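You operate a simulated robot arm through the tools that you are given. There is no shell and no other tool.

The job below is to be done with a simulated robot arm. You get a single attempt, and the scene is never put back.

JOB
Open the wide drawer, wipe the gritty patch on its slide, grease that patch and shut the drawer.
Fine: wipe with the checked bench rag, grease with the slide brush from the slide grease tub; both go back where they lay; fingers stay clear as it shuts. Set down upright: slide brush. A coat counts when it lies all over at full strength: go over it till it gets no stronger. What is to be rubbed or washed off counts as gone when no trace of it is left.

Only the result counts: the job must be done as asked and must still hold three seconds after the hand-in. Knocking over, shifting, dropping, spilling or breaking anything else fails it.

ROBOT AND FRAMES
A 7-joint arm with a two-finger parallel gripper, fixed in place. Base frame: the origin is at the foot of the arm, x ahead of it, y to its left, z up. Units: m, rad, N and s.
Its first joint turns from -2.897 to 2.897 rad. Payload 4.4 kg.
The tool frame sits at the grasp point between the pads (the TCP): z along the fingers, y along the line on which they close. The tips reach 0.023 m beyond it. Largest opening 0.094 m; finger width 0.038, thickness 0.01; the body of the gripper, 0.054 by 0.096 m, starts 0.039 m behind the TCP.
Orientation is told as [roll, pitch, yaw] about the base's x, y, z axes, in that order, counted from this pose: with the fingers straight down and closing along the base's y, the tool's x points along the base's -x, its y along +y and its z along -z.

CONTROLS
- The arm moves only by the tool servo_tool. Its argument "increments" is a list that holds one entry, the list of rows, each a list of 7 numbers: the gripper command, from -1 (fully open) to 1 (shut), values between in proportion, then the shift along the tool's x, y, z in units of 20 mm (1.0 is 20 mm), then the turn, a rotation vector about the tool's x, y, z in units of 4 degrees (1.0 is 4 degrees). In form: [[[grip, x, y, z, rx, ry, rz], ...]]. A call has 1 to 20 rows; each row shifts and turns the commanded pose from where the row before left it, along the tool's axes as they then stand. A call with a number of a shift or a turn outside -1 to 1 is refused whole. A row lasts 0.2 s, in which the tool goes at most 0.05 m and 0.15 rad; a call with a longer step from one row to the next is refused whole, and so is a gripper value outside its range. A pose out of reach is approached as far as the arm can. The call stops where the force on the tool passes 40 N (or 10 N more than at its start, if that is more) or the arm is blocked; 0.2 s more then pass. The fingers move at their own pace (about 0.072 m/s each) and stop on an object; they squeeze with about 41 N. The grip force told is the motor's: it shows also when the fingers shut on nothing. Time passes only in rows, and 0.2 s behind the last, so rows that do not move let the fingers close. The reply holds the time, the measured pose of the TCP, the force on the tool along the base axes, the opening and the grip force, in the units named above and with some noise, with the torque about the TCP (base axes, N m) and any sound that the robot's microphone picked up, and new pictures: "views" is both (left out), scene, wrist or none.
- Cameras (640 x 400 px; columns grow to the right, rows downward): "scene" is fixed at [0.2199, -0.4976, 1.356]; the picture's right is [0.82, -0.57, 0.00], its down [-0.14, -0.21, -0.97] and it looks along [0.55, 0.80, -0.25] (base axes); focal length 336 px, centre (320, 200). "wrist" rides on the gripper at [0.086, 0.016, -0.075] in the tool frame; the picture's right is [-0.18, 0.98, 0.00], its down [-0.58, -0.11, -0.81] and it looks along [-0.79, -0.15, 0.59] (tool axes); focal length 243 px, centre (320, 200). There is no depth. A picture from a camera that has moved, and an enlarged one, comes with that camera's place and axes in the base frame and with its lens.
- zoom(camera, box): a new picture of the part [left, top, right, bottom] of that camera's present view, enlarged. No time passes.
- sign_off(): hands the job in; it is judged then, once.

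Nothing tells you positions but the pictures and the camera data. Unless the task says otherwise, let go and move clear before handing in.

The tools are called by a JSON object that holds its "fn" and its "kwargs". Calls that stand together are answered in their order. servo_tool: Moves the arm, as the interface text tells. Its arguments: {"type":"object","properties":{"increments":{"type":"array"},"views":{"type":"string","enum":["both","scene","wrist","none"]}},"required":["increments"]} The other tools are called the same way: zoom (camera, box) takes an enlarged picture of a part of a camera's view; sign_off () hands the job in.

At the start:

```text
time: 0.0
position: [0.7138, -0.1139, 1.3684]
orientation: [0.0, 0.0, -0.001]
force: [0.1, 0.1, 0.2]
moment: [-0.01, 0.01, -0.01]
gripper_width: 0.094
gripper_force: 0.1
```

scene: 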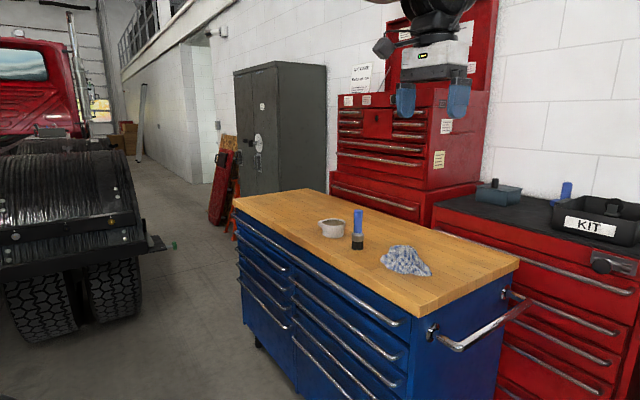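
wrist: 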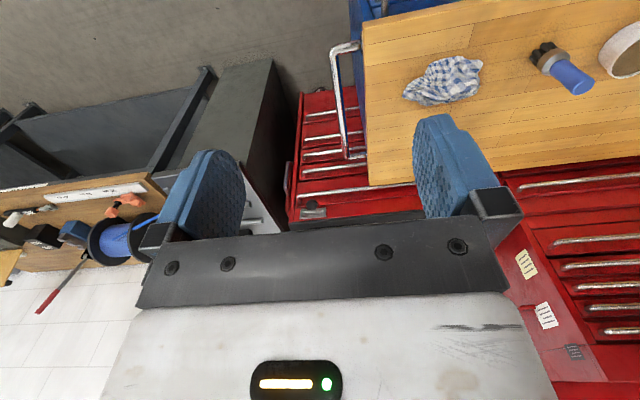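

I see a blue tool cabinet with a wooden top carrying a tub, a blue-handled brush and a checked rag. I'll look closer before moving.

{"fn": "zoom", "kwargs": {"camera": "scene", "box": [220, 180, 540, 400]}}

{"fn": "zoom", "kwargs": {"camera": "scene", "box": [300, 190, 460, 290]}}

{"fn": "zoom", "kwargs": {"camera": "scene", "box": [440, 150, 640, 400]}}

{"fn": "zoom", "kwargs": {"camera": "wrist", "box": [340, 0, 640, 190]}}

```text
1.82 times, centred on (380, 290) of scene
camera zoom: at [0.2199, -0.4976, 1.356], right [0.82, -0.57, 0.0], down [-0.14, -0.21, -0.97], along [0.55, 0.8, -0.25], focal length 612 px, centre (211, 36)
```

zoom: 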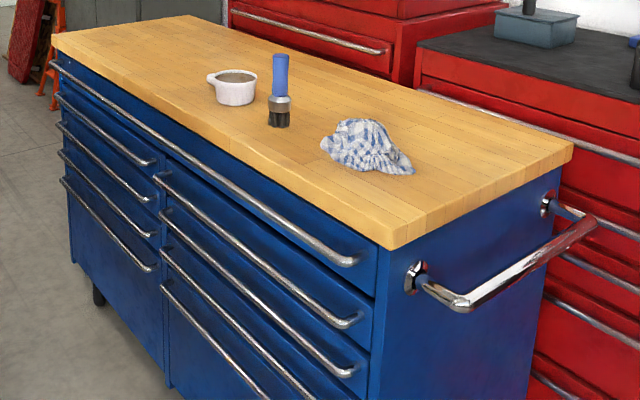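

```text
4.00 times, centred on (380, 240) of scene
camera zoom: at [0.2199, -0.4976, 1.356], right [0.82, -0.57, 0.0], down [-0.14, -0.21, -0.97], along [0.55, 0.8, -0.25], focal length 1345 px, centre (80, 40)
```

zoom: 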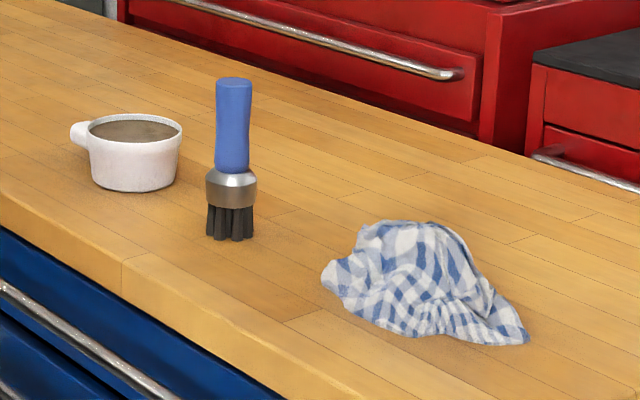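

```text
1.60 times, centred on (540, 275) of scene
camera zoom: at [0.2199, -0.4976, 1.356], right [0.82, -0.57, 0.0], down [-0.14, -0.21, -0.97], along [0.55, 0.8, -0.25], focal length 538 px, centre (-32, 80)
```

zoom: 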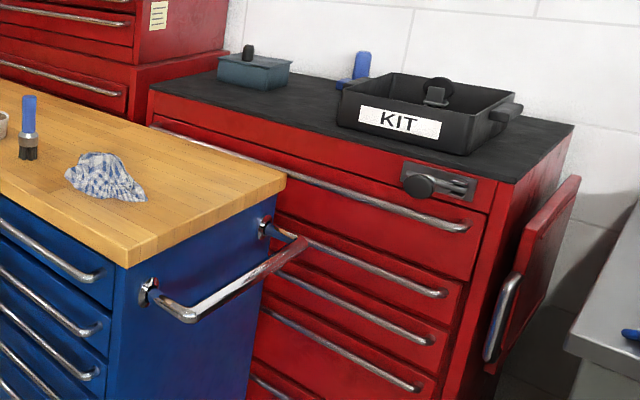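

```text
2.11 times, centred on (490, 95) of wrist
camera zoom: at [0.6283, -0.0984, 1.4437], right [0.18, 0.98, 0.0], down [0.58, -0.11, 0.81], along [0.79, -0.15, -0.59], focal length 511 px, centre (-38, 421)
```

zoom: 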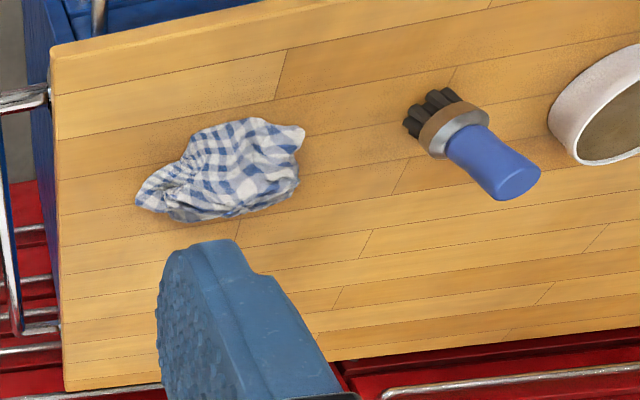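

Triangulating both cameras: the wooden top is at z≈0.92 with x from 0.81 to 1.27 and y from -0.05 to 1.17. The rag is near (0.94, 0.11), the brush near (0.925, 0.30) and the tub near (0.91, 0.42). The wide drawer is the top one with the full-length handle, so I'll move back to look at its front.

{"fn": "servo_tool", "kwargs": {"increments": [[[-1, 1, 1, 0.8, 0, 0, 0], [-1, 1, 1, 0.8, 0, 0, 0], [-1, 1, 1, 0.8, 0, 0, 0], [-1, 1, 1, 0.8, 0, 0, 0], [-1, 1, 1, 0.8, 0, 0, 0], [-1, 1, 1, 0.8, 0, 0, 0], [-1, 1, 1, 0.8, 0, 0, 0], [-1, 1, 1, 0.8, 0, 0, 0], [-1, 1, 1, 0.8, 0, 0, 0], [-1, 1, 1, 0.8, 0, 0, 0], [-1, 1, 1, 0.8, 0, 0, 0], [-1, 1, 1, 0.8, 0, 0, 0], [-1, 1, 1, 0.8, 0, 0, 0]]]}}

```text
time: 2.8
position: [0.4547, 0.1494, 1.1597]
orientation: [-0.002, 0.001, 0.001]
force: [-0.2, 0.3, -0.2]
moment: [0.0, -0.04, 0.02]
gripper_width: 0.0941
gripper_force: 0.0
camera wrist: at [0.3684, 0.1637, 1.235], right [0.18, 0.98, 0.0], down [0.58, -0.11, 0.81], along [0.79, -0.15, -0.59], focal length 243 px, centre (320, 200)
```

scene: 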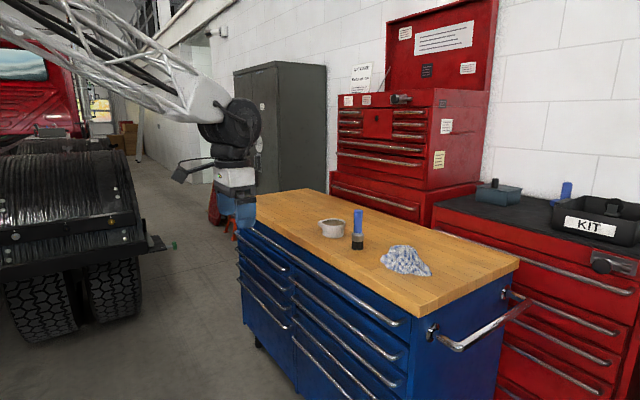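
wrist: 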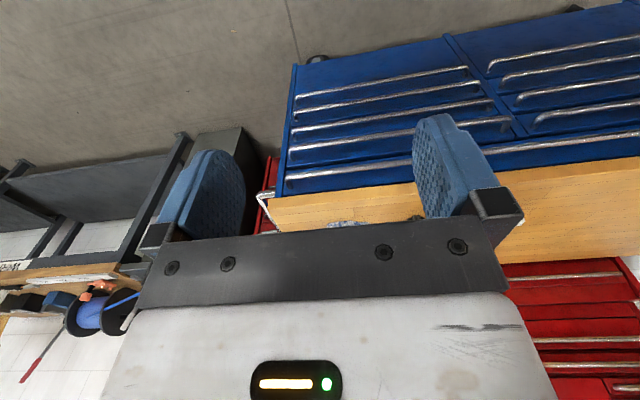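

{"fn": "zoom", "kwargs": {"camera": "wrist", "box": [260, 120, 480, 240]}}

{"fn": "zoom", "kwargs": {"camera": "scene", "box": [340, 250, 480, 340]}}

```text
2.91 times, centred on (370, 180) of wrist
camera zoom: at [0.3684, 0.1637, 1.235], right [0.18, 0.98, 0.0], down [0.58, -0.11, 0.81], along [0.79, -0.15, -0.59], focal length 706 px, centre (174, 258)
```

zoom: 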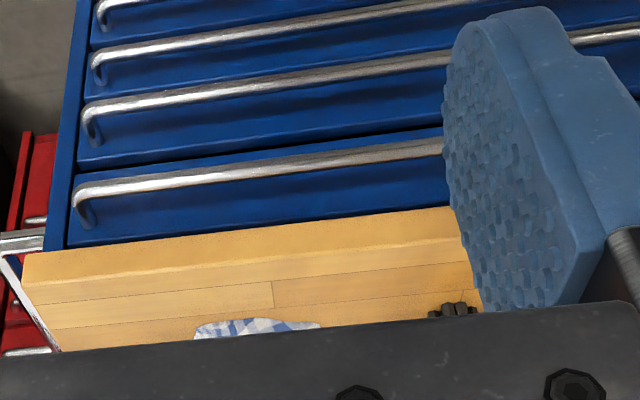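

```text
4.44 times, centred on (410, 295) of scene
camera zoom: at [0.2199, -0.4976, 1.356], right [0.82, -0.57, 0.0], down [-0.14, -0.21, -0.97], along [0.55, 0.8, -0.25], focal length 1495 px, centre (-80, -222)
```

zoom: 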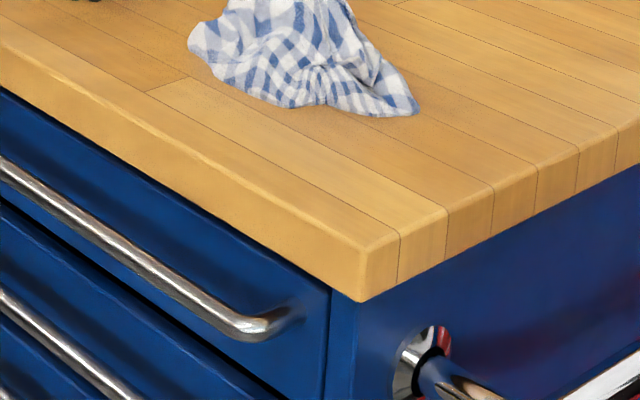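

The handle bar runs along y at about x=0.787, z=0.846, with its right end near y=0. I'll turn the gripper to point forward, closing vertically, starting with the turn about its own axis while descending.

{"fn": "servo_tool", "kwargs": {"increments": [[[-1, 0, 0, 0.4, 0, 0, 1], [-1, 0, 0, 0.4, 0, 0, 1], [-1, 0, 0, 0.4, 0, 0, 1], [-1, 0, 0, 0.4, 0, 0, 1], [-1, 0, 0, 0.4, 0, 0, 1], [-1, 0, 0, 0.4, 0, 0, 1], [-1, 0, 0, 0.4, 0, 0, 1], [-1, 0, 0, 0.4, 0, 0, 1], [-1, 0, 0, 0.4, 0, 0, 1], [-1, 0, 0, 0.4, 0, 0, 1], [-1, 0, 0, 0.4, 0, 0, 1], [-1, 0, 0, 0.4, 0, 0, 1], [-1, 0, 0, 0.4, 0, 0, 1], [-1, 0, 0, 0.4, 0, 0, 1], [-1, 0, 0, 0.4, 0, 0, 1], [-1, 0, 0, 0.4, 0, 0, 1], [-1, 0, 0, 0.4, 0, 0, 1], [-1, 0, 0, 0.4, 0, 0, 1], [-1, 0, 0, 0.4, 0, 0, 1], [-1, 0, 0, 0.4, 0, 0, 1]]]}}

```text
time: 7.0
position: [0.4544, 0.1473, 1.0]
orientation: [-0.003, -0.001, -1.397]
force: [0.1, 0.3, -0.5]
moment: [0.01, -0.02, -0.02]
gripper_width: 0.0942
gripper_force: 0.0
camera wrist: at [0.456, 0.2341, 1.0751], right [1.0, -0.01, 0.0], down [-0.01, -0.59, 0.81], along [-0.01, -0.81, -0.59], focal length 243 px, centre (320, 200)
```

scene: 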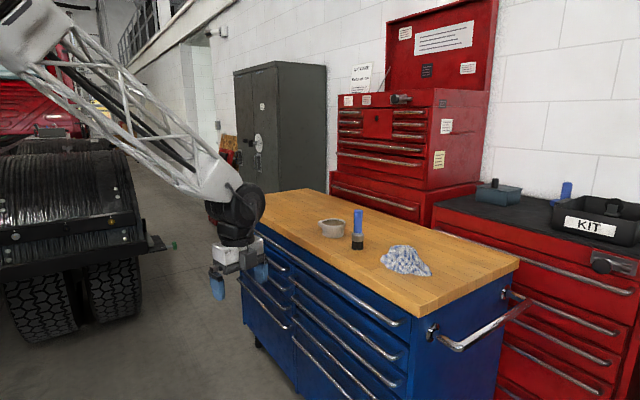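
wrist: 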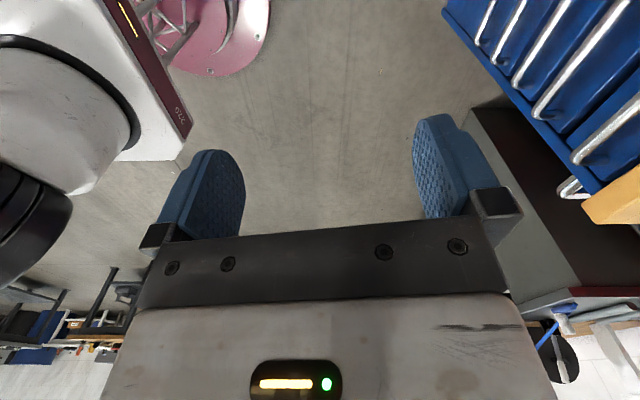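

The yaw is at 80°. I'll finish it and pitch the tool forward toward the drawer.

{"fn": "servo_tool", "kwargs": {"increments": [[[-1, 0, 0, 0, 0, 0, 1], [-1, 0, 0, 0, 0, 0, 1], [-1, 0, 0, 0, 0, 0, 0.48], [-1, 0, 0, 0, -1, 0, 0], [-1, 0, 0, 0, -1, 0, 0], [-1, 0, 0, 0, -1, 0, 0], [-1, 0, 0, 0, -1, 0, 0], [-1, 0, 0, 0, -1, 0, 0], [-1, 0, 0, 0, -1, 0, 0], [-1, 0, 0, 0, -1, 0, 0], [-1, 0, 0, 0, -1, 0, 0], [-1, 0, 0, 0, -1, 0, 0], [-1, 0, 0, 0, -1, 0, 0], [-1, 0, 0, 0, -1, 0, 0], [-1, 0, 0, 0, -1, 0, 0], [-1, 0, 0, 0, -1, 0, 0], [-1, 0, 0, 0, -1, 0, 0], [-1, 0, 0, 0, -1, 0, 0], [-1, 0, 0, 0, -1, 0, 0]]]}}

```text
time: 11.0
position: [0.4552, 0.1472, 0.9998]
orientation: [1.047, 0.0, -1.57]
force: [0.0, -0.6, -0.4]
moment: [0.01, 0.01, -0.02]
gripper_width: 0.094
gripper_force: 0.0
out of reach, approached as far as the arm can: row 19
camera wrist: at [0.3992, 0.2319, 1.0523], right [0.49, -0.18, 0.85], down [-0.75, -0.58, 0.31], along [0.44, -0.79, -0.42], focal length 243 px, centre (320, 200)
```

scene: 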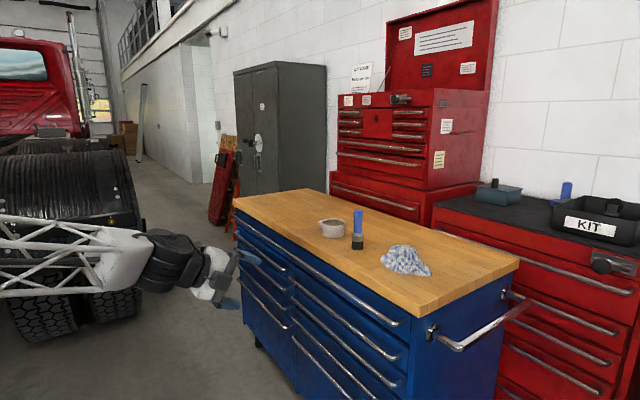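
wrist: 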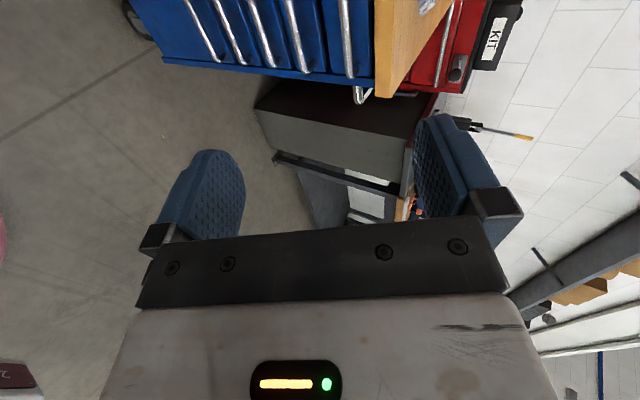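

The arm can hold about a 60° forward pitch here, so I'll use a 45° approach, which clears the wood overhang. Next is a pre-grasp pose just in front of and above the bar at y≈0.15.

{"fn": "servo_tool", "kwargs": {"increments": [[[-1, 0, 0, 0, 1, 0, 0], [-1, 0, 0, 0, 1, 0, 0], [-1, 0, 0, 0, 1, 0, 0], [0.1, 0, 0, 0, 0.75, 0, 0], [0.1, 0, 0.515, 0.928, 0, 0, 0], [0.1, 0, 0.515, 0.928, 0, 0, 0], [0.1, 0, 0.515, 0.928, 0, 0, 0], [0.1, 0, 0.515, 0.928, 0, 0, 0], [0.1, 0, 0.515, 0.928, 0, 0, 0], [0.1, 0, 0.515, 0.928, 0, 0, 0], [0.1, 0, 0.515, 0.928, 0, 0, 0], [0.1, 0, 0.515, 0.928, 0, 0, 0], [0.1, 0, 0.515, 0.928, 0, 0, 0], [0.1, 0, 0.515, 0.928, 0, 0, 0], [0.1, 0, 0.515, 0.928, 0, 0, 0], [0.1, 0, 0.515, 0.928, 0, 0, 0]]]}}

```text
time: 14.4
position: [0.6984, 0.1485, 0.9299]
orientation: [0.785, -0.002, -1.57]
force: [0.0, 0.0, 0.7]
moment: [-0.02, -0.02, 0.0]
gripper_width: 0.0422
gripper_force: 0.1
camera wrist: at [0.6572, 0.2341, 0.9949], right [0.7, -0.18, 0.7], down [-0.65, -0.58, 0.49], along [0.31, -0.79, -0.52], focal length 243 px, centre (320, 200)
```

scene: 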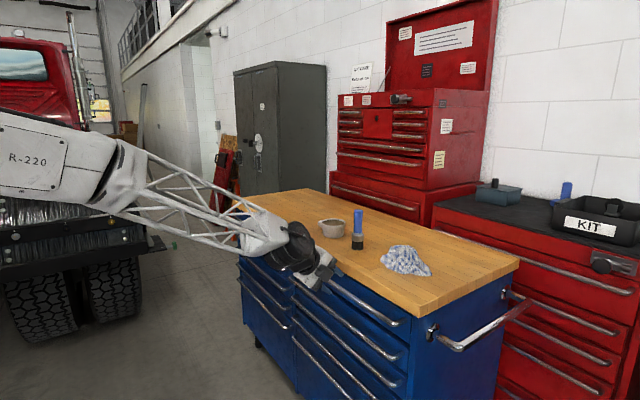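
wrist: 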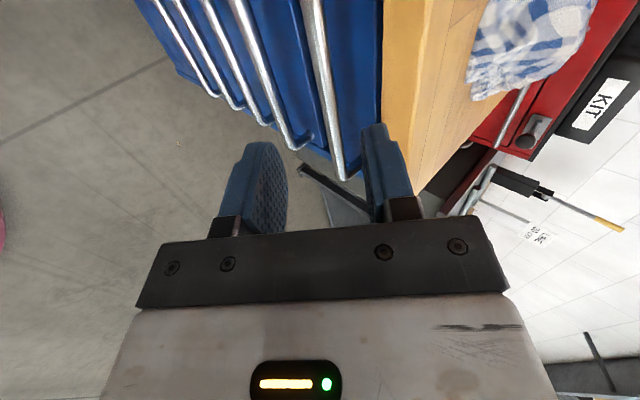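

The bar sits about 0.125 m ahead along the tool axis, roughly 4 mm toward the upper finger. I'll advance and close on it.

{"fn": "servo_tool", "kwargs": {"increments": [[[0.1, 0, 0.1, 1, 0, 0, 0], [0.1, 0, 0.1, 1, 0, 0, 0], [0.1, 0, 0, 1, 0, 0, 0], [0.1, 0, 0, 1, 0, 0, 0], [0.1, 0, 0, 1, 0, 0, 0], [0.1, 0, 0, 0.8, 0, 0, 0], [0.1, 0, 0, 0, 0, 0, 0]]], "views": "both"}}

```text
time: 16.0
position: [0.7862, 0.1457, 0.8516]
orientation: [0.786, -0.002, -1.569]
force: [-0.5, -0.4, 0.5]
moment: [-0.05, 0.06, -0.02]
gripper_width: 0.0424
gripper_force: 0.1
camera wrist: at [0.7443, 0.2306, 0.9157], right [0.7, -0.18, 0.69], down [-0.65, -0.58, 0.49], along [0.31, -0.79, -0.52], focal length 243 px, centre (320, 200)
```

scene: 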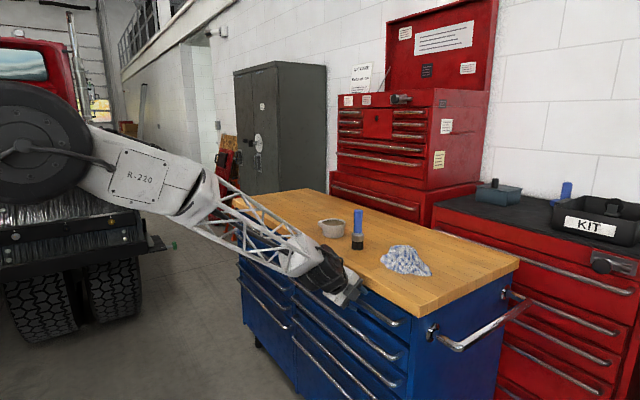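
wrist: 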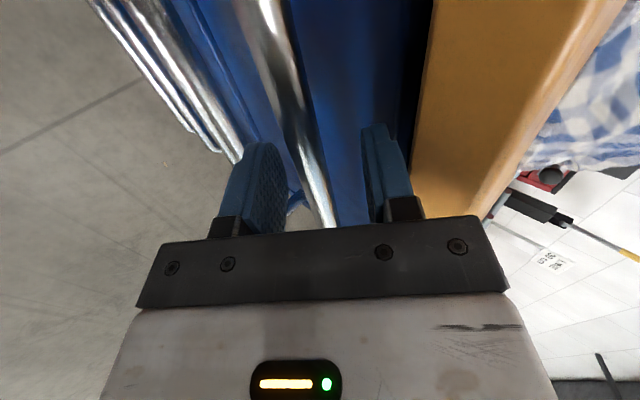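

The bar lies between the fingers. I'll close and check the grip.

{"fn": "servo_tool", "kwargs": {"increments": [[[1, 0, 0, 0, 0, 0, 0], [1, 0, 0, 0, 0, 0, 0], [1, 0, 0, 0, 0, 0, 0]]], "views": "wrist"}}

```text
time: 16.7
position: [0.783, 0.1451, 0.8466]
orientation: [0.78, 0.0, -1.571]
force: [-11.0, -0.3, 4.2]
moment: [0.14, 0.03, -0.17]
gripper_width: 0.0158
gripper_force: 41.0
stopped in row 3: the force on the tool passed its limit at 42 N (the readings are from after the stop); the commanded pose is now the measured one
camera wrist: at [0.7425, 0.2306, 0.912], right [0.7, -0.18, 0.69], down [-0.64, -0.58, 0.5], along [0.31, -0.79, -0.52], focal length 243 px, centre (320, 200)
```

wrist: 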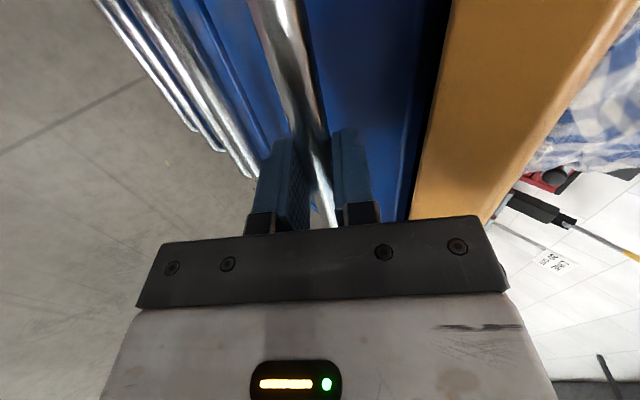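

The bar is held (16 mm thick). Now I pull straight back along -x.

{"fn": "servo_tool", "kwargs": {"increments": [[[1, 0, -0.3, -0.3, 0, 0, 0], [1, 0, -0.4, -0.4, 0, 0, 0], [1, 0, -0.5, -0.5, 0, 0, 0], [1, 0, -0.5, -0.5, 0, 0, 0], [1, 0, -0.5, -0.5, 0, 0, 0], [1, 0, -0.5, -0.5, 0, 0, 0], [1, 0, -0.5, -0.5, 0, 0, 0], [1, 0, -0.5, -0.5, 0, 0, 0]]]}}

```text
time: 18.5
position: [0.6785, 0.1484, 0.8467]
orientation: [0.781, 0.0, -1.568]
force: [11.0, 31.4, -0.4]
moment: [0.74, -0.02, -0.12]
gripper_width: 0.0158
gripper_force: 41.4
camera wrist: at [0.6372, 0.2325, 0.9124], right [0.7, -0.18, 0.69], down [-0.64, -0.58, 0.5], along [0.31, -0.79, -0.53], focal length 243 px, centre (320, 200)
```

scene: 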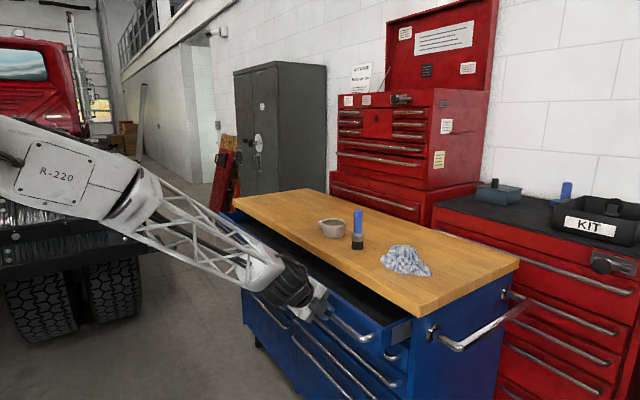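
wrist: 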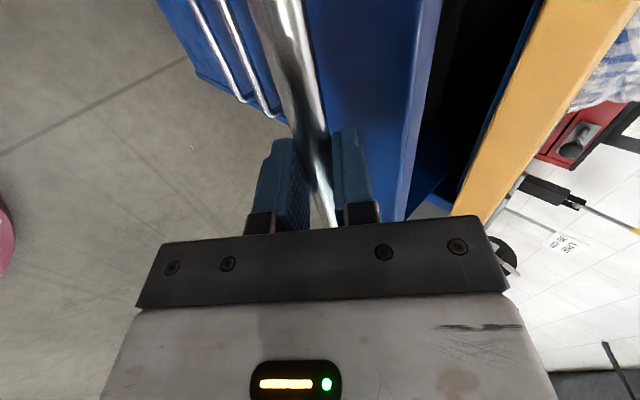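

The drawer is out about 0.10 m, with a side force that says it runs slightly toward +y. I'll compensate and keep pulling.

{"fn": "servo_tool", "kwargs": {"increments": [[[1, 0.15, -0.3, -0.3, 0, 0, 0], [1, 0.08, -0.4, -0.4, 0, 0, 0], [1, 0.03, -0.5, -0.5, 0, 0, 0], [1, 0.03, -0.5, -0.5, 0, 0, 0], [1, 0.03, -0.5, -0.5, 0, 0, 0], [1, 0.03, -0.5, -0.5, 0, 0, 0], [1, 0.03, -0.5, -0.5, 0, 0, 0]]]}}

```text
time: 20.1
position: [0.5879, 0.1514, 0.8483]
orientation: [0.78, -0.003, -1.568]
force: [10.9, -30.4, -1.0]
moment: [0.08, -0.06, -0.44]
gripper_width: 0.0159
gripper_force: 41.2
camera wrist: at [0.5473, 0.2375, 0.9131], right [0.7, -0.18, 0.69], down [-0.64, -0.58, 0.5], along [0.31, -0.79, -0.52], focal length 243 px, centre (320, 200)
```

scene: 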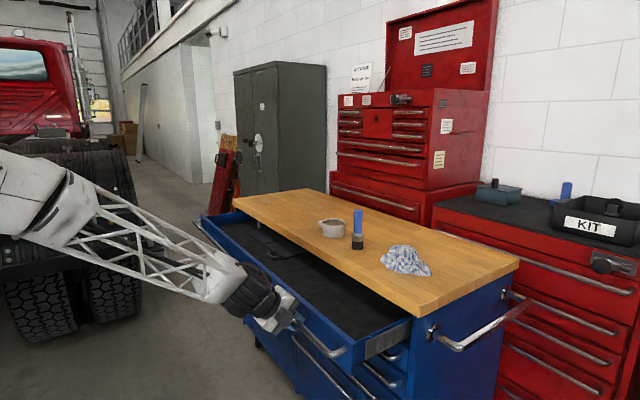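
wrist: 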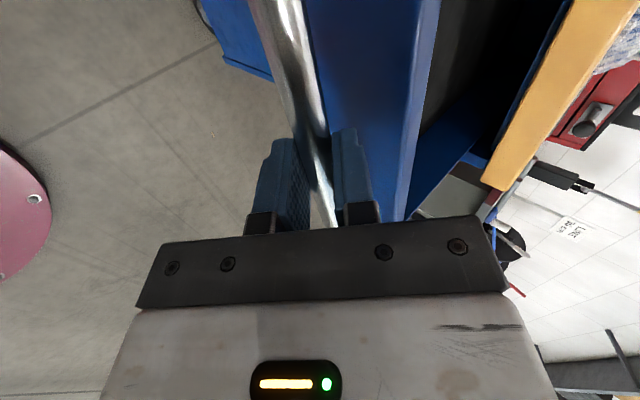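

It is now open about 0.195 m. I'll look at the slide on the drawer's right end.

{"fn": "zoom", "kwargs": {"camera": "scene", "box": [330, 300, 450, 380]}}

{"fn": "zoom", "kwargs": {"camera": "wrist", "box": [390, 130, 550, 240]}}

```text
5.00 times, centred on (390, 340) of scene
camera zoom: at [0.2199, -0.4976, 1.356], right [0.82, -0.57, 0.0], down [-0.14, -0.21, -0.97], along [0.55, 0.8, -0.25], focal length 1682 px, centre (-30, -500)
```

zoom: 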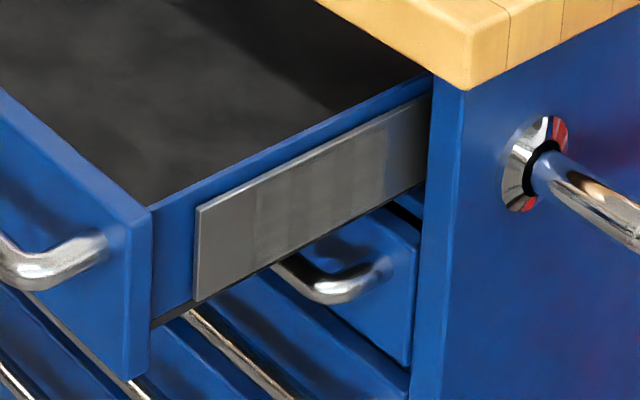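

```text
3.64 times, centred on (470, 185) of wrist
camera zoom: at [0.5473, 0.2375, 0.9131], right [0.7, -0.18, 0.69], down [-0.64, -0.58, 0.5], along [0.31, -0.79, -0.52], focal length 882 px, centre (-226, 254)
```

zoom: 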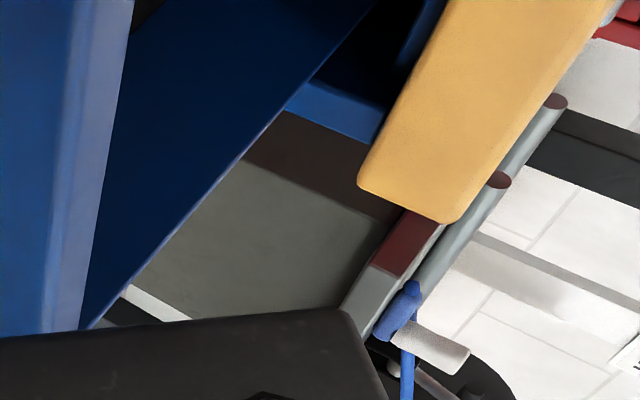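

The slide is the grey strip on the drawer's outer right side, facing -y, with a darker area further back. I'll pull further to expose more of it.

{"fn": "servo_tool", "kwargs": {"increments": [[[1, -0.12, -0.3, -0.3, 0, 0, 0], [1, 0, -0.4, -0.4, 0, 0, 0], [1, 0.02, -0.4, -0.4, 0, 0, 0], [1, 0.02, -0.4, -0.4, 0, 0, 0], [1, 0.02, -0.4, -0.4, 0, 0, 0], [1, 0.02, -0.4, -0.4, 0, 0, 0], [1, 0.02, -0.4, -0.4, 0, 0, 0]]]}}

{"fn": "zoom", "kwargs": {"camera": "scene", "box": [310, 290, 450, 390]}}

```text
time: 21.7
position: [0.5108, 0.1536, 0.8479]
orientation: [0.782, -0.001, -1.57]
force: [10.5, -34.9, 10.2]
moment: [-0.3, -0.16, -0.51]
gripper_width: 0.016
gripper_force: 41.0
camera wrist: at [0.4711, 0.2382, 0.9133], right [0.7, -0.18, 0.69], down [-0.65, -0.58, 0.5], along [0.31, -0.79, -0.52], focal length 243 px, centre (320, 200)
```

scene: 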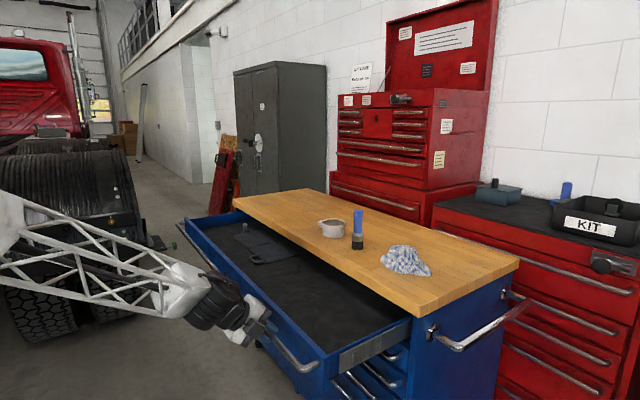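
wrist: 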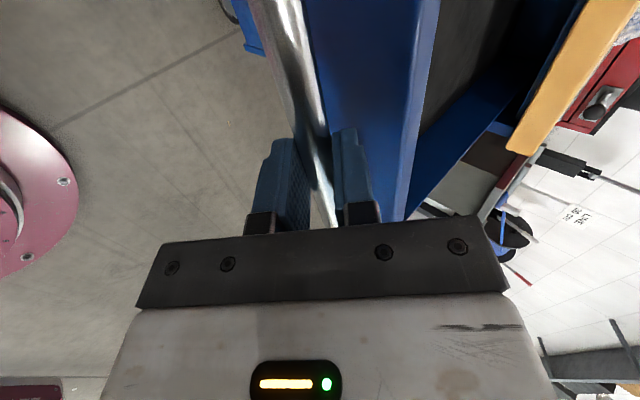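

```text
4.00 times, centred on (380, 340) of scene
camera zoom: at [0.2199, -0.4976, 1.356], right [0.82, -0.57, 0.0], down [-0.14, -0.21, -0.97], along [0.55, 0.8, -0.25], focal length 1345 px, centre (80, -360)
```

zoom: 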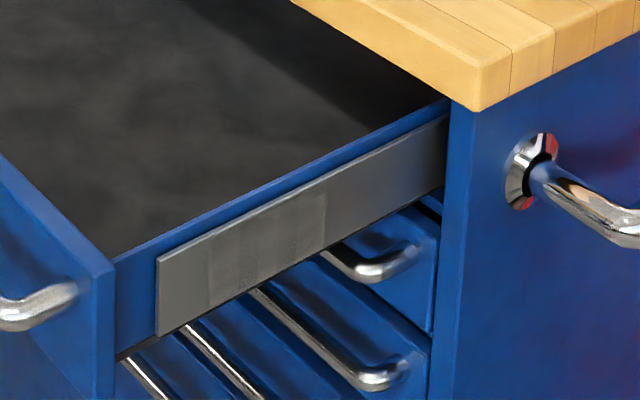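

The drawer is open about 0.27 m, and a darker gritty patch shows on the slide at x≈0.63–0.71, z≈0.82–0.87, on a face near y≈-0.03. That's enough exposure, so I'll release the bar and back away.

{"fn": "servo_tool", "kwargs": {"increments": [[[0.1, 0, 0, 0, 0, 0, 0], [0.1, 0, 0, 0, 0, 0, 0], [0.1, 0, 0, 0, 0, 0, 0], [0.1, 0, 0, -0.5, 0, 0, 0], [0.1, 0, 0, -1, 0, 0, 0], [0.1, 0, 0, -1, 0, 0, 0], [0.1, 0, 0, -1, 0, 0, 0], [0.1, 0, 0, -1, 0, 0, 0], [0.1, 0, 0, -1, 0, 0, 0]]]}}

```text
time: 23.7
position: [0.4345, 0.1493, 0.9277]
orientation: [0.778, -0.001, -1.569]
force: [-1.1, -0.9, -0.7]
moment: [0.0, 0.01, -0.03]
gripper_width: 0.0422
gripper_force: 0.1
camera wrist: at [0.3945, 0.2359, 0.9921], right [0.7, -0.18, 0.69], down [-0.64, -0.58, 0.5], along [0.31, -0.79, -0.52], focal length 243 px, centre (320, 200)
```

scene: 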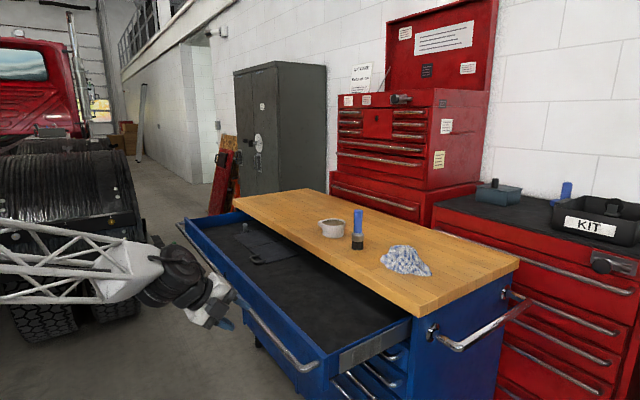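
wrist: 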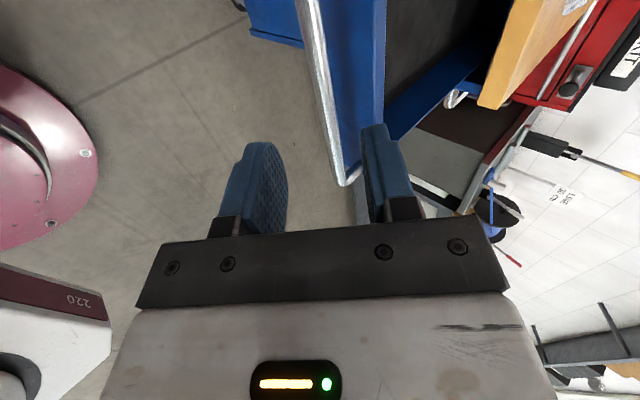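

The bar is released. I'll turn the tool back to pointing down and rise, then travel over to the rag.

{"fn": "servo_tool", "kwargs": {"increments": [[[0.1, 0, 0, -0.3, 1, 0, 0], [0.1, 0, 0, 0, 1, 0, 0], [0.1, 0, 0, 0, 1, 0, 0], [0.1, 0, 0, 0, 1, 0, 0], [0.1, 0, 0, 0, 1, 0, 0], [0.1, 0, 0, 0, 1, 0, 0], [0.1, 0, 0, 0, 1, 0, 0], [0.1, 0, 0, 0, 1, 0, 0], [0.1, 0, 0, 0, 1, 0, 0], [0.1, 0, 0, 0, 1, 0, 0], [0.1, 0, 0, 0, 1, 0, 0], [0.1, 0, 0, -1, 0.15, 0, 0], [-1, 0, 0, -1, 0, 0, 0], [-1, 0, 0, -1, 0, 0, 0], [-1, 0, 0, -1, 0, 0, 0], [-1, 0, 0, -1, 0, 0, 0], [-1, 0, 0, -1, 0, 0, 0], [-1, 0, 0, -1, 0, 0, 0], [-1, 0, 0, -1, 0, 0, 0], [-1, 0, 0, -1, 0, 0, 0]]], "views": "none"}}

{"fn": "servo_tool", "kwargs": {"increments": [[[-1, -0.1, 1, 0, 0, 0, 0], [-1, -0.1, 1, 0, 0, 0, 0], [-1, -0.1, 1, 0, 0, 0, 0], [-1, -0.1, 1, 0, 0, 0, 0], [-1, -0.1, 1, 0, 0, 0, 0], [-1, -0.1, 1, 0, 0, 0, 0], [-1, -0.1, 1, 0, 0, 0, 0], [-1, -0.1, 1, 0, 0, 0, 0], [-1, -0.1, 1, 0, 0, 0, 0], [-1, -0.1, 1, 0, 0, 0, 0], [-1, -0.1, 1, 0, 0, 0, 0], [-1, -0.1, 1, 0, 0, 0, 0], [-1, -0.1, 1, 0, 0, 0, 0], [-1, -0.1, 1, 0, 0, 0, 0], [-1, -0.1, 1, 0, 0, 0, 0], [-1, -0.1, 1, 0, 0, 0, 0], [-1, -0.1, 1, 0, 0, 0, 0], [-1, -0.1, 1, 0, 0, 0, 0], [-1, -0.1, 1, 0, 0, 0, 0], [-1, -0.1, 1, 0, 0, 0, 0]]]}}

```text
time: 27.9
position: [0.4307, 0.1544, 1.1106]
orientation: [0.003, -0.002, -1.568]
force: [-0.5, -0.1, -0.1]
moment: [0.0, 0.04, -0.01]
gripper_width: 0.0939
gripper_force: 0.1
```

```text
time: 32.1
position: [0.8302, 0.1125, 1.1098]
orientation: [0.001, -0.002, -1.567]
force: [-0.5, 0.4, 1.0]
moment: [-0.01, 0.07, 0.01]
gripper_width: 0.0941
gripper_force: 0.2
camera wrist: at [0.8465, 0.1983, 1.1848], right [0.98, -0.18, 0.0], down [-0.11, -0.58, 0.81], along [-0.15, -0.79, -0.59], focal length 243 px, centre (320, 200)
```

scene: 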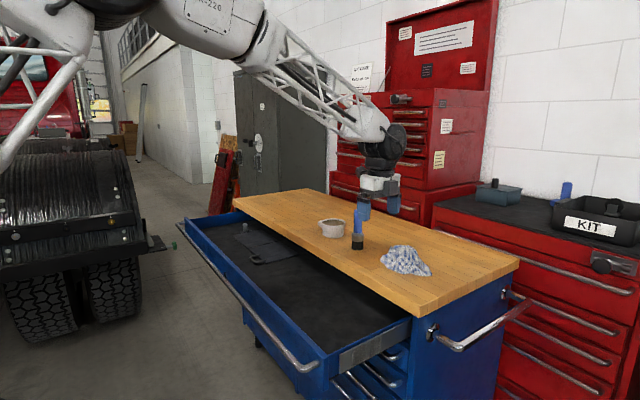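
wrist: 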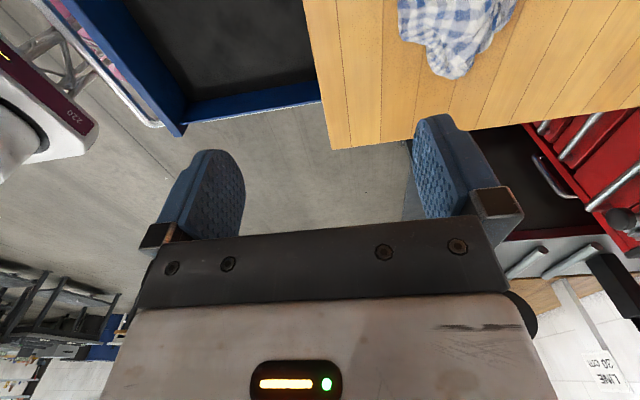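

The view only shows the rag's near edge. I'll move over the bench and slightly left so the wrist camera looks down onto it.

{"fn": "servo_tool", "kwargs": {"increments": [[[-1, 0.8, 1, -0.5, 0, 0, 0], [-1, 0.8, 1, -0.5, 0, 0, 0], [-1, 0.8, 1, -0.5, 0, 0, 0], [-1, 0.8, 1, -0.5, 0, 0, 0], [-1, 0.8, 1, -0.5, 0, 0, 0], [-1, 0.8, 0, -0.5, 0, 0, 0]]]}}

{"fn": "zoom", "kwargs": {"camera": "wrist", "box": [220, 0, 460, 150]}}

```text
time: 33.5
position: [0.9292, 0.2078, 1.1722]
orientation: [0.003, -0.004, -1.569]
force: [-0.1, -0.1, 0.5]
moment: [0.0, 0.01, -0.01]
gripper_width: 0.094
gripper_force: 0.0
camera wrist: at [0.9467, 0.2934, 1.2479], right [0.98, -0.18, 0.0], down [-0.11, -0.58, 0.81], along [-0.15, -0.79, -0.59], focal length 243 px, centre (320, 200)
```

scene: 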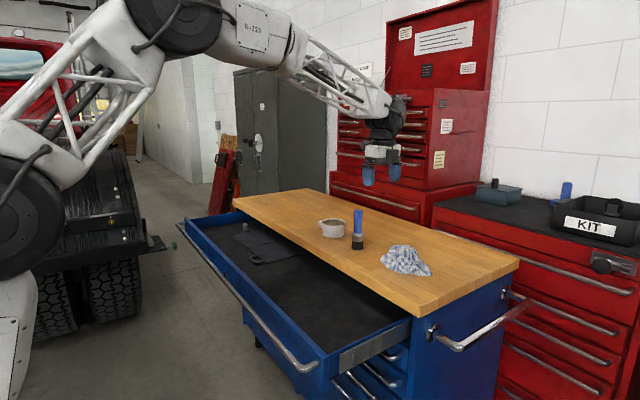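
wrist: 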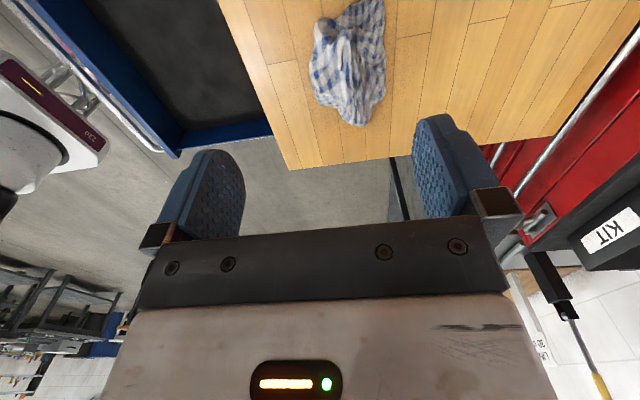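

```text
2.67 times, centred on (340, 75) of wrist
camera zoom: at [0.9467, 0.2934, 1.2479], right [0.98, -0.18, 0.0], down [-0.11, -0.58, 0.81], along [-0.15, -0.79, -0.59], focal length 647 px, centre (267, 533)
```

zoom: 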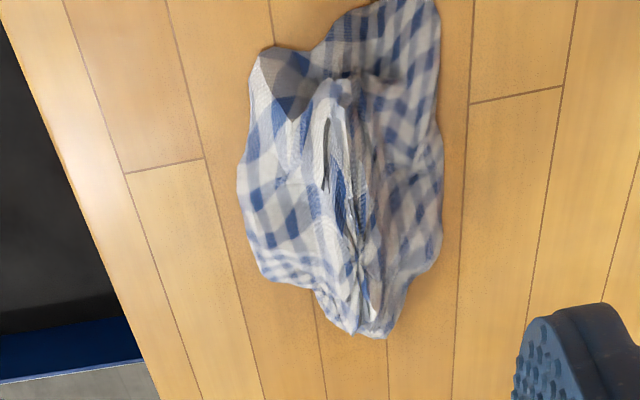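

The rag spans about x 0.906–1.00, y 0.045–0.21, with a ridge peak near (0.954, 0.145, 0.968). I'll pinch it from above, closing along x at about (0.954, 0.13), coming down first to a hover.

{"fn": "servo_tool", "kwargs": {"increments": [[[-1, -0.975, 0.31, 0, 0, 0, 0], [-1, -0.975, 0.31, 0.5, 0, 0, 0], [-1, -0.975, 0.31, 1, 0, 0, 0], [-1, -0.975, 0.31, 1, 0, 0, 0], [-1, 0, 0, 1, 0, 0, 0], [-1, 0, 0, 1, 0, 0, 0], [-1, 0, 0, 1, 0, 0, 0], [-1, 0, 0, 1, 0, 0, 0], [-1, 0, 0, 1, 0, 0, 0], [-1, 0, 0, 0, 0, 0, 0]]]}}

{"fn": "zoom", "kwargs": {"camera": "scene", "box": [330, 190, 470, 290]}}

```text
time: 35.7
position: [0.9557, 0.1296, 1.0212]
orientation: [0.001, -0.001, -1.568]
force: [0.5, 0.2, -0.7]
moment: [0.01, -0.02, 0.05]
gripper_width: 0.0939
gripper_force: 0.1
camera wrist: at [0.972, 0.2154, 1.0968], right [0.98, -0.18, 0.0], down [-0.11, -0.58, 0.81], along [-0.15, -0.79, -0.59], focal length 243 px, centre (320, 200)
```

scene: 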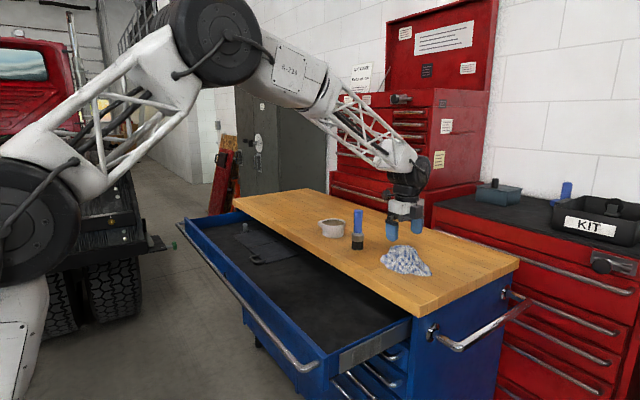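
wrist: 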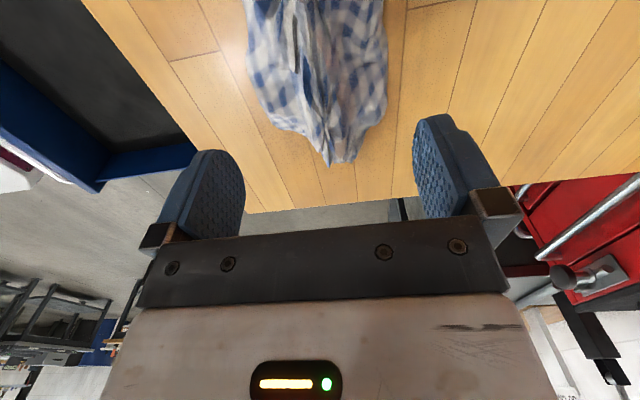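

```text
4.00 times, centred on (400, 240) of scene
camera zoom: at [0.2199, -0.4976, 1.356], right [0.82, -0.57, 0.0], down [-0.14, -0.21, -0.97], along [0.55, 0.8, -0.25], focal length 1345 px, centre (0, 40)
```

zoom: 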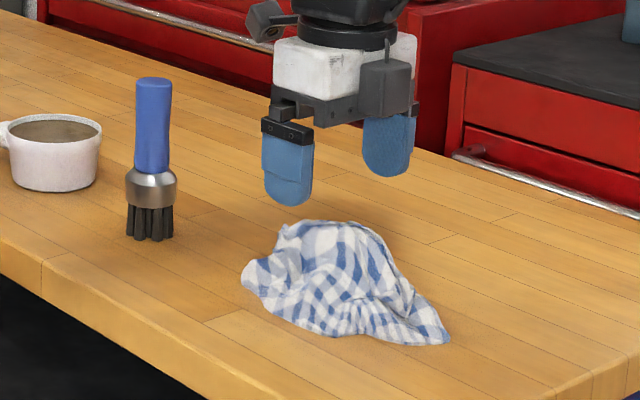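

The fingers straddle the rag. I'll descend and close on it.

{"fn": "servo_tool", "kwargs": {"increments": [[[-1, 0, 0, 0.8, 0, 0, 0], [-1, 0, 0, 0.8, 0, 0, 0], [-1, 0, 0, 0.8, 0, 0, 0], [-1, 0, 0, 0.8, 0, 0, 0], [-1, 0, 0, 0, 0, 0, 0]]]}}

{"fn": "zoom", "kwargs": {"camera": "scene", "box": [330, 190, 470, 290]}}

```text
time: 36.9
position: [0.9539, 0.1308, 0.9573]
orientation: [0.002, -0.004, -1.569]
force: [-0.4, 0.3, -0.1]
moment: [-0.01, 0.0, -0.02]
gripper_width: 0.0942
gripper_force: 0.0
camera wrist: at [0.9703, 0.2161, 1.0313], right [0.98, -0.18, 0.0], down [-0.11, -0.58, 0.81], along [-0.15, -0.79, -0.59], focal length 243 px, centre (320, 200)
```

scene: 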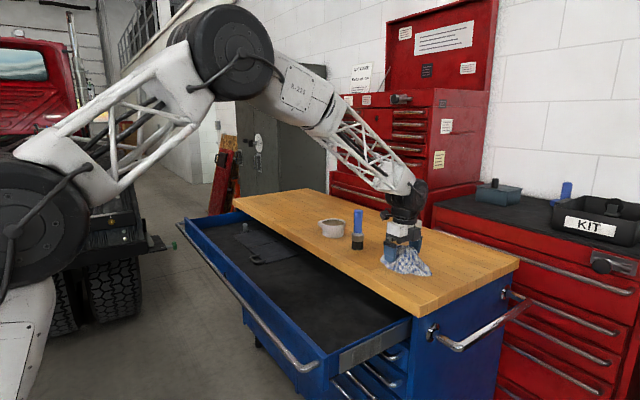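
wrist: 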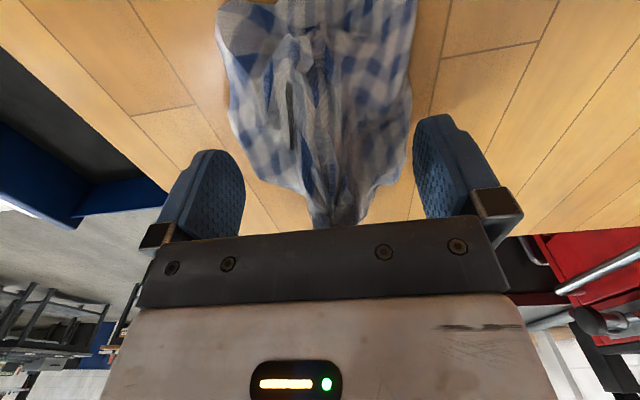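

```text
4.00 times, centred on (400, 240) of scene
camera zoom: at [0.2199, -0.4976, 1.356], right [0.82, -0.57, 0.0], down [-0.14, -0.21, -0.97], along [0.55, 0.8, -0.25], focal length 1345 px, centre (0, 40)
```

zoom: 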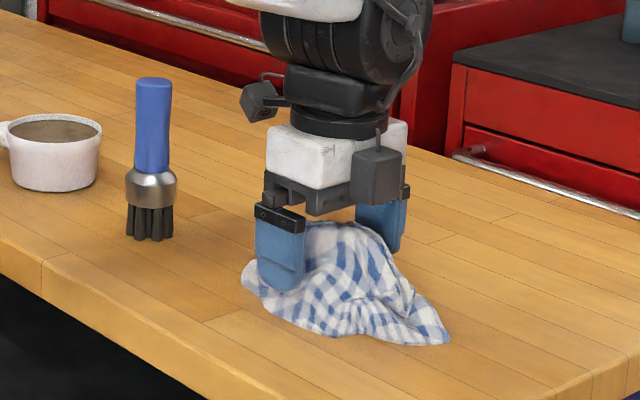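

{"fn": "servo_tool", "kwargs": {"increments": [[[-1, 0, 0, 0.3, 0, 0, 0], [1, 0, 0, 0, 0, 0, 0], [1, 0, 0, 0, 0, 0, 0], [1, 0, 0, 0, 0, 0, 0], [1, 0, 0, 0, 0, 0, 0]]]}}

{"fn": "zoom", "kwargs": {"camera": "scene", "box": [330, 190, 470, 290]}}

```text
time: 38.3
position: [0.9558, 0.1305, 0.9597]
orientation: [0.009, -0.001, -1.568]
force: [-24.5, -2.7, 50.6]
moment: [-0.19, 3.73, 0.24]
gripper_width: 0.0283
gripper_force: 40.9
stopped in row 5: the force on the tool passed its limit at 41 N (the readings are from after the stop); the commanded pose is now the measured one
camera wrist: at [0.971, 0.2166, 1.0355], right [0.98, -0.18, 0.01], down [-0.12, -0.58, 0.81], along [-0.14, -0.79, -0.59], focal length 243 px, centre (320, 200)
```

scene: 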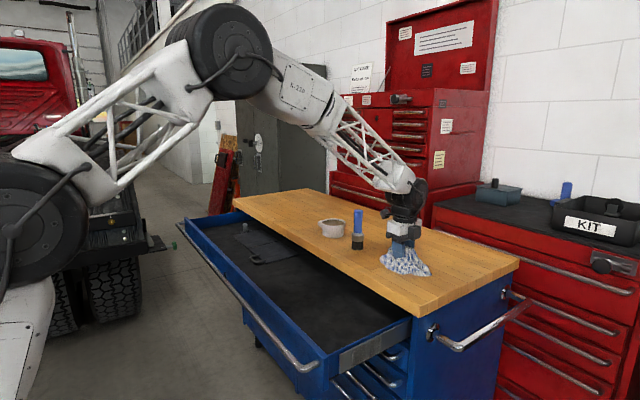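
wrist: 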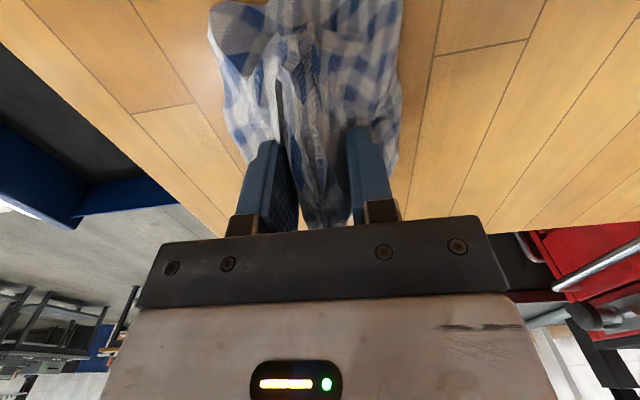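

```text
4.00 times, centred on (400, 240) of scene
camera zoom: at [0.2199, -0.4976, 1.356], right [0.82, -0.57, 0.0], down [-0.14, -0.21, -0.97], along [0.55, 0.8, -0.25], focal length 1345 px, centre (0, 40)
```

zoom: 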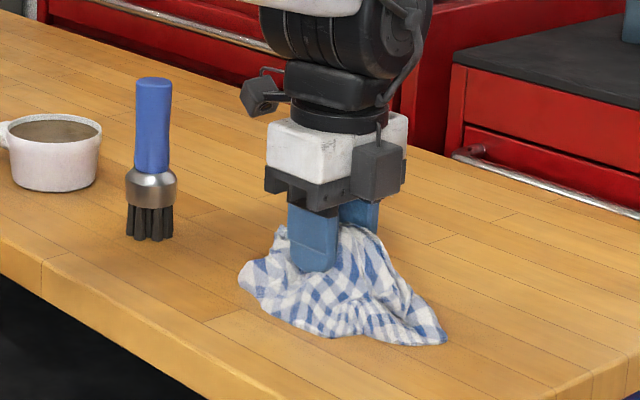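

The rag is pinched (28 mm). I'll lift it gently and check that it comes along.

{"fn": "servo_tool", "kwargs": {"increments": [[[1, 0, 0, -0.4, 0, 0, 0], [1, 0, 0, -0.6, 0, 0, 0], [1, 0, 0, -1, 0, 0, 0], [1, 0, 0, -1, 0, 0, 0], [1, 0, 0, -1, 0, 0, 0], [1, 0, 0, -1, 0, 0, 0], [1, 0, 0, -1, 0, 0, 0]]]}}

{"fn": "zoom", "kwargs": {"camera": "scene", "box": [330, 160, 470, 290]}}

```text
time: 39.9
position: [0.9558, 0.1295, 1.0738]
orientation: [0.005, 0.0, -1.569]
force: [0.2, -0.2, -0.4]
moment: [-0.02, -0.04, 0.0]
gripper_width: 0.0
gripper_force: 41.2
camera wrist: at [0.9713, 0.2158, 1.1485], right [0.98, -0.18, 0.0], down [-0.11, -0.58, 0.81], along [-0.14, -0.79, -0.59], focal length 243 px, centre (320, 200)
```

scene: 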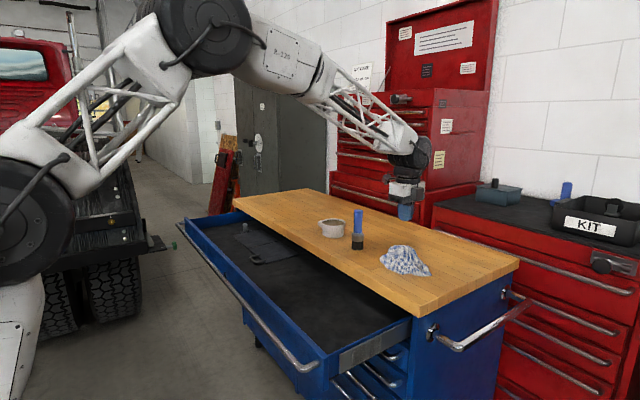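
wrist: 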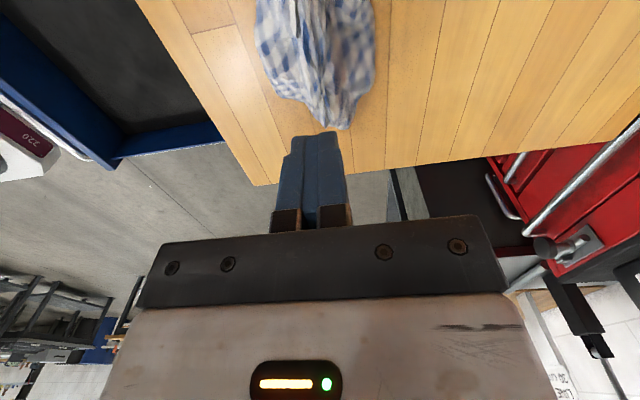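

```text
3.08 times, centred on (400, 225) of scene
camera zoom: at [0.2199, -0.4976, 1.356], right [0.82, -0.57, 0.0], down [-0.14, -0.21, -0.97], along [0.55, 0.8, -0.25], focal length 1035 px, centre (74, 123)
```

zoom: 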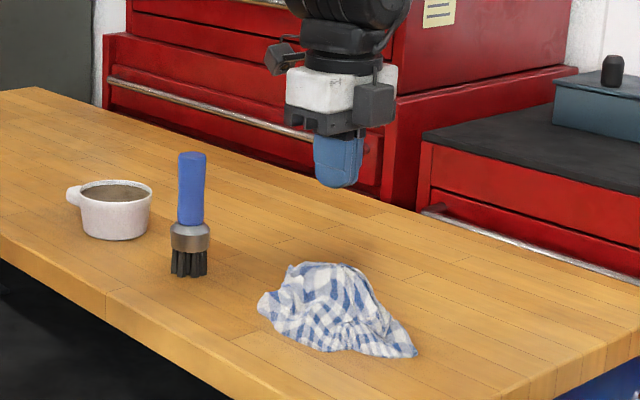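

The grip slid off the rag's sloped ridge, and the rag stayed almost exactly in place. I'll study its shape before trying again.

{"fn": "zoom", "kwargs": {"camera": "scene", "box": [370, 235, 440, 285]}}

{"fn": "zoom", "kwargs": {"camera": "wrist", "box": [240, 0, 400, 135]}}

```text
8.00 times, centred on (405, 260) of scene
camera zoom: at [0.2199, -0.4976, 1.356], right [0.82, -0.57, 0.0], down [-0.14, -0.21, -0.97], along [0.55, 0.8, -0.25], focal length 2690 px, centre (-360, -280)
```

zoom: 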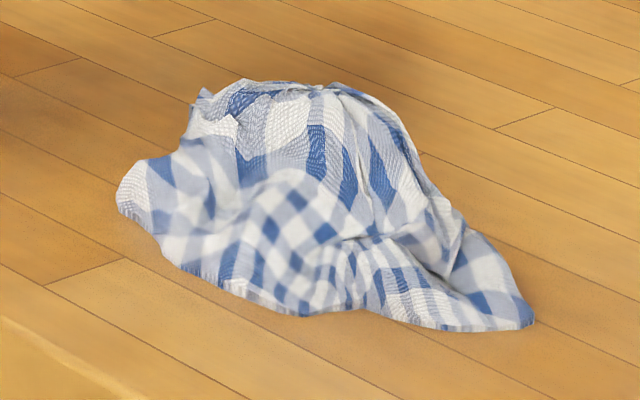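

```text
2.96 times, centred on (320, 68) of wrist
camera zoom: at [0.9713, 0.2158, 1.1485], right [0.98, -0.18, 0.0], down [-0.11, -0.58, 0.81], along [-0.14, -0.79, -0.59], focal length 719 px, centre (320, 593)
```

zoom: 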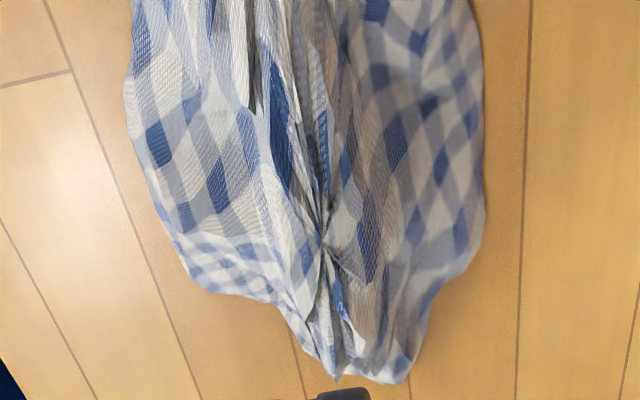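

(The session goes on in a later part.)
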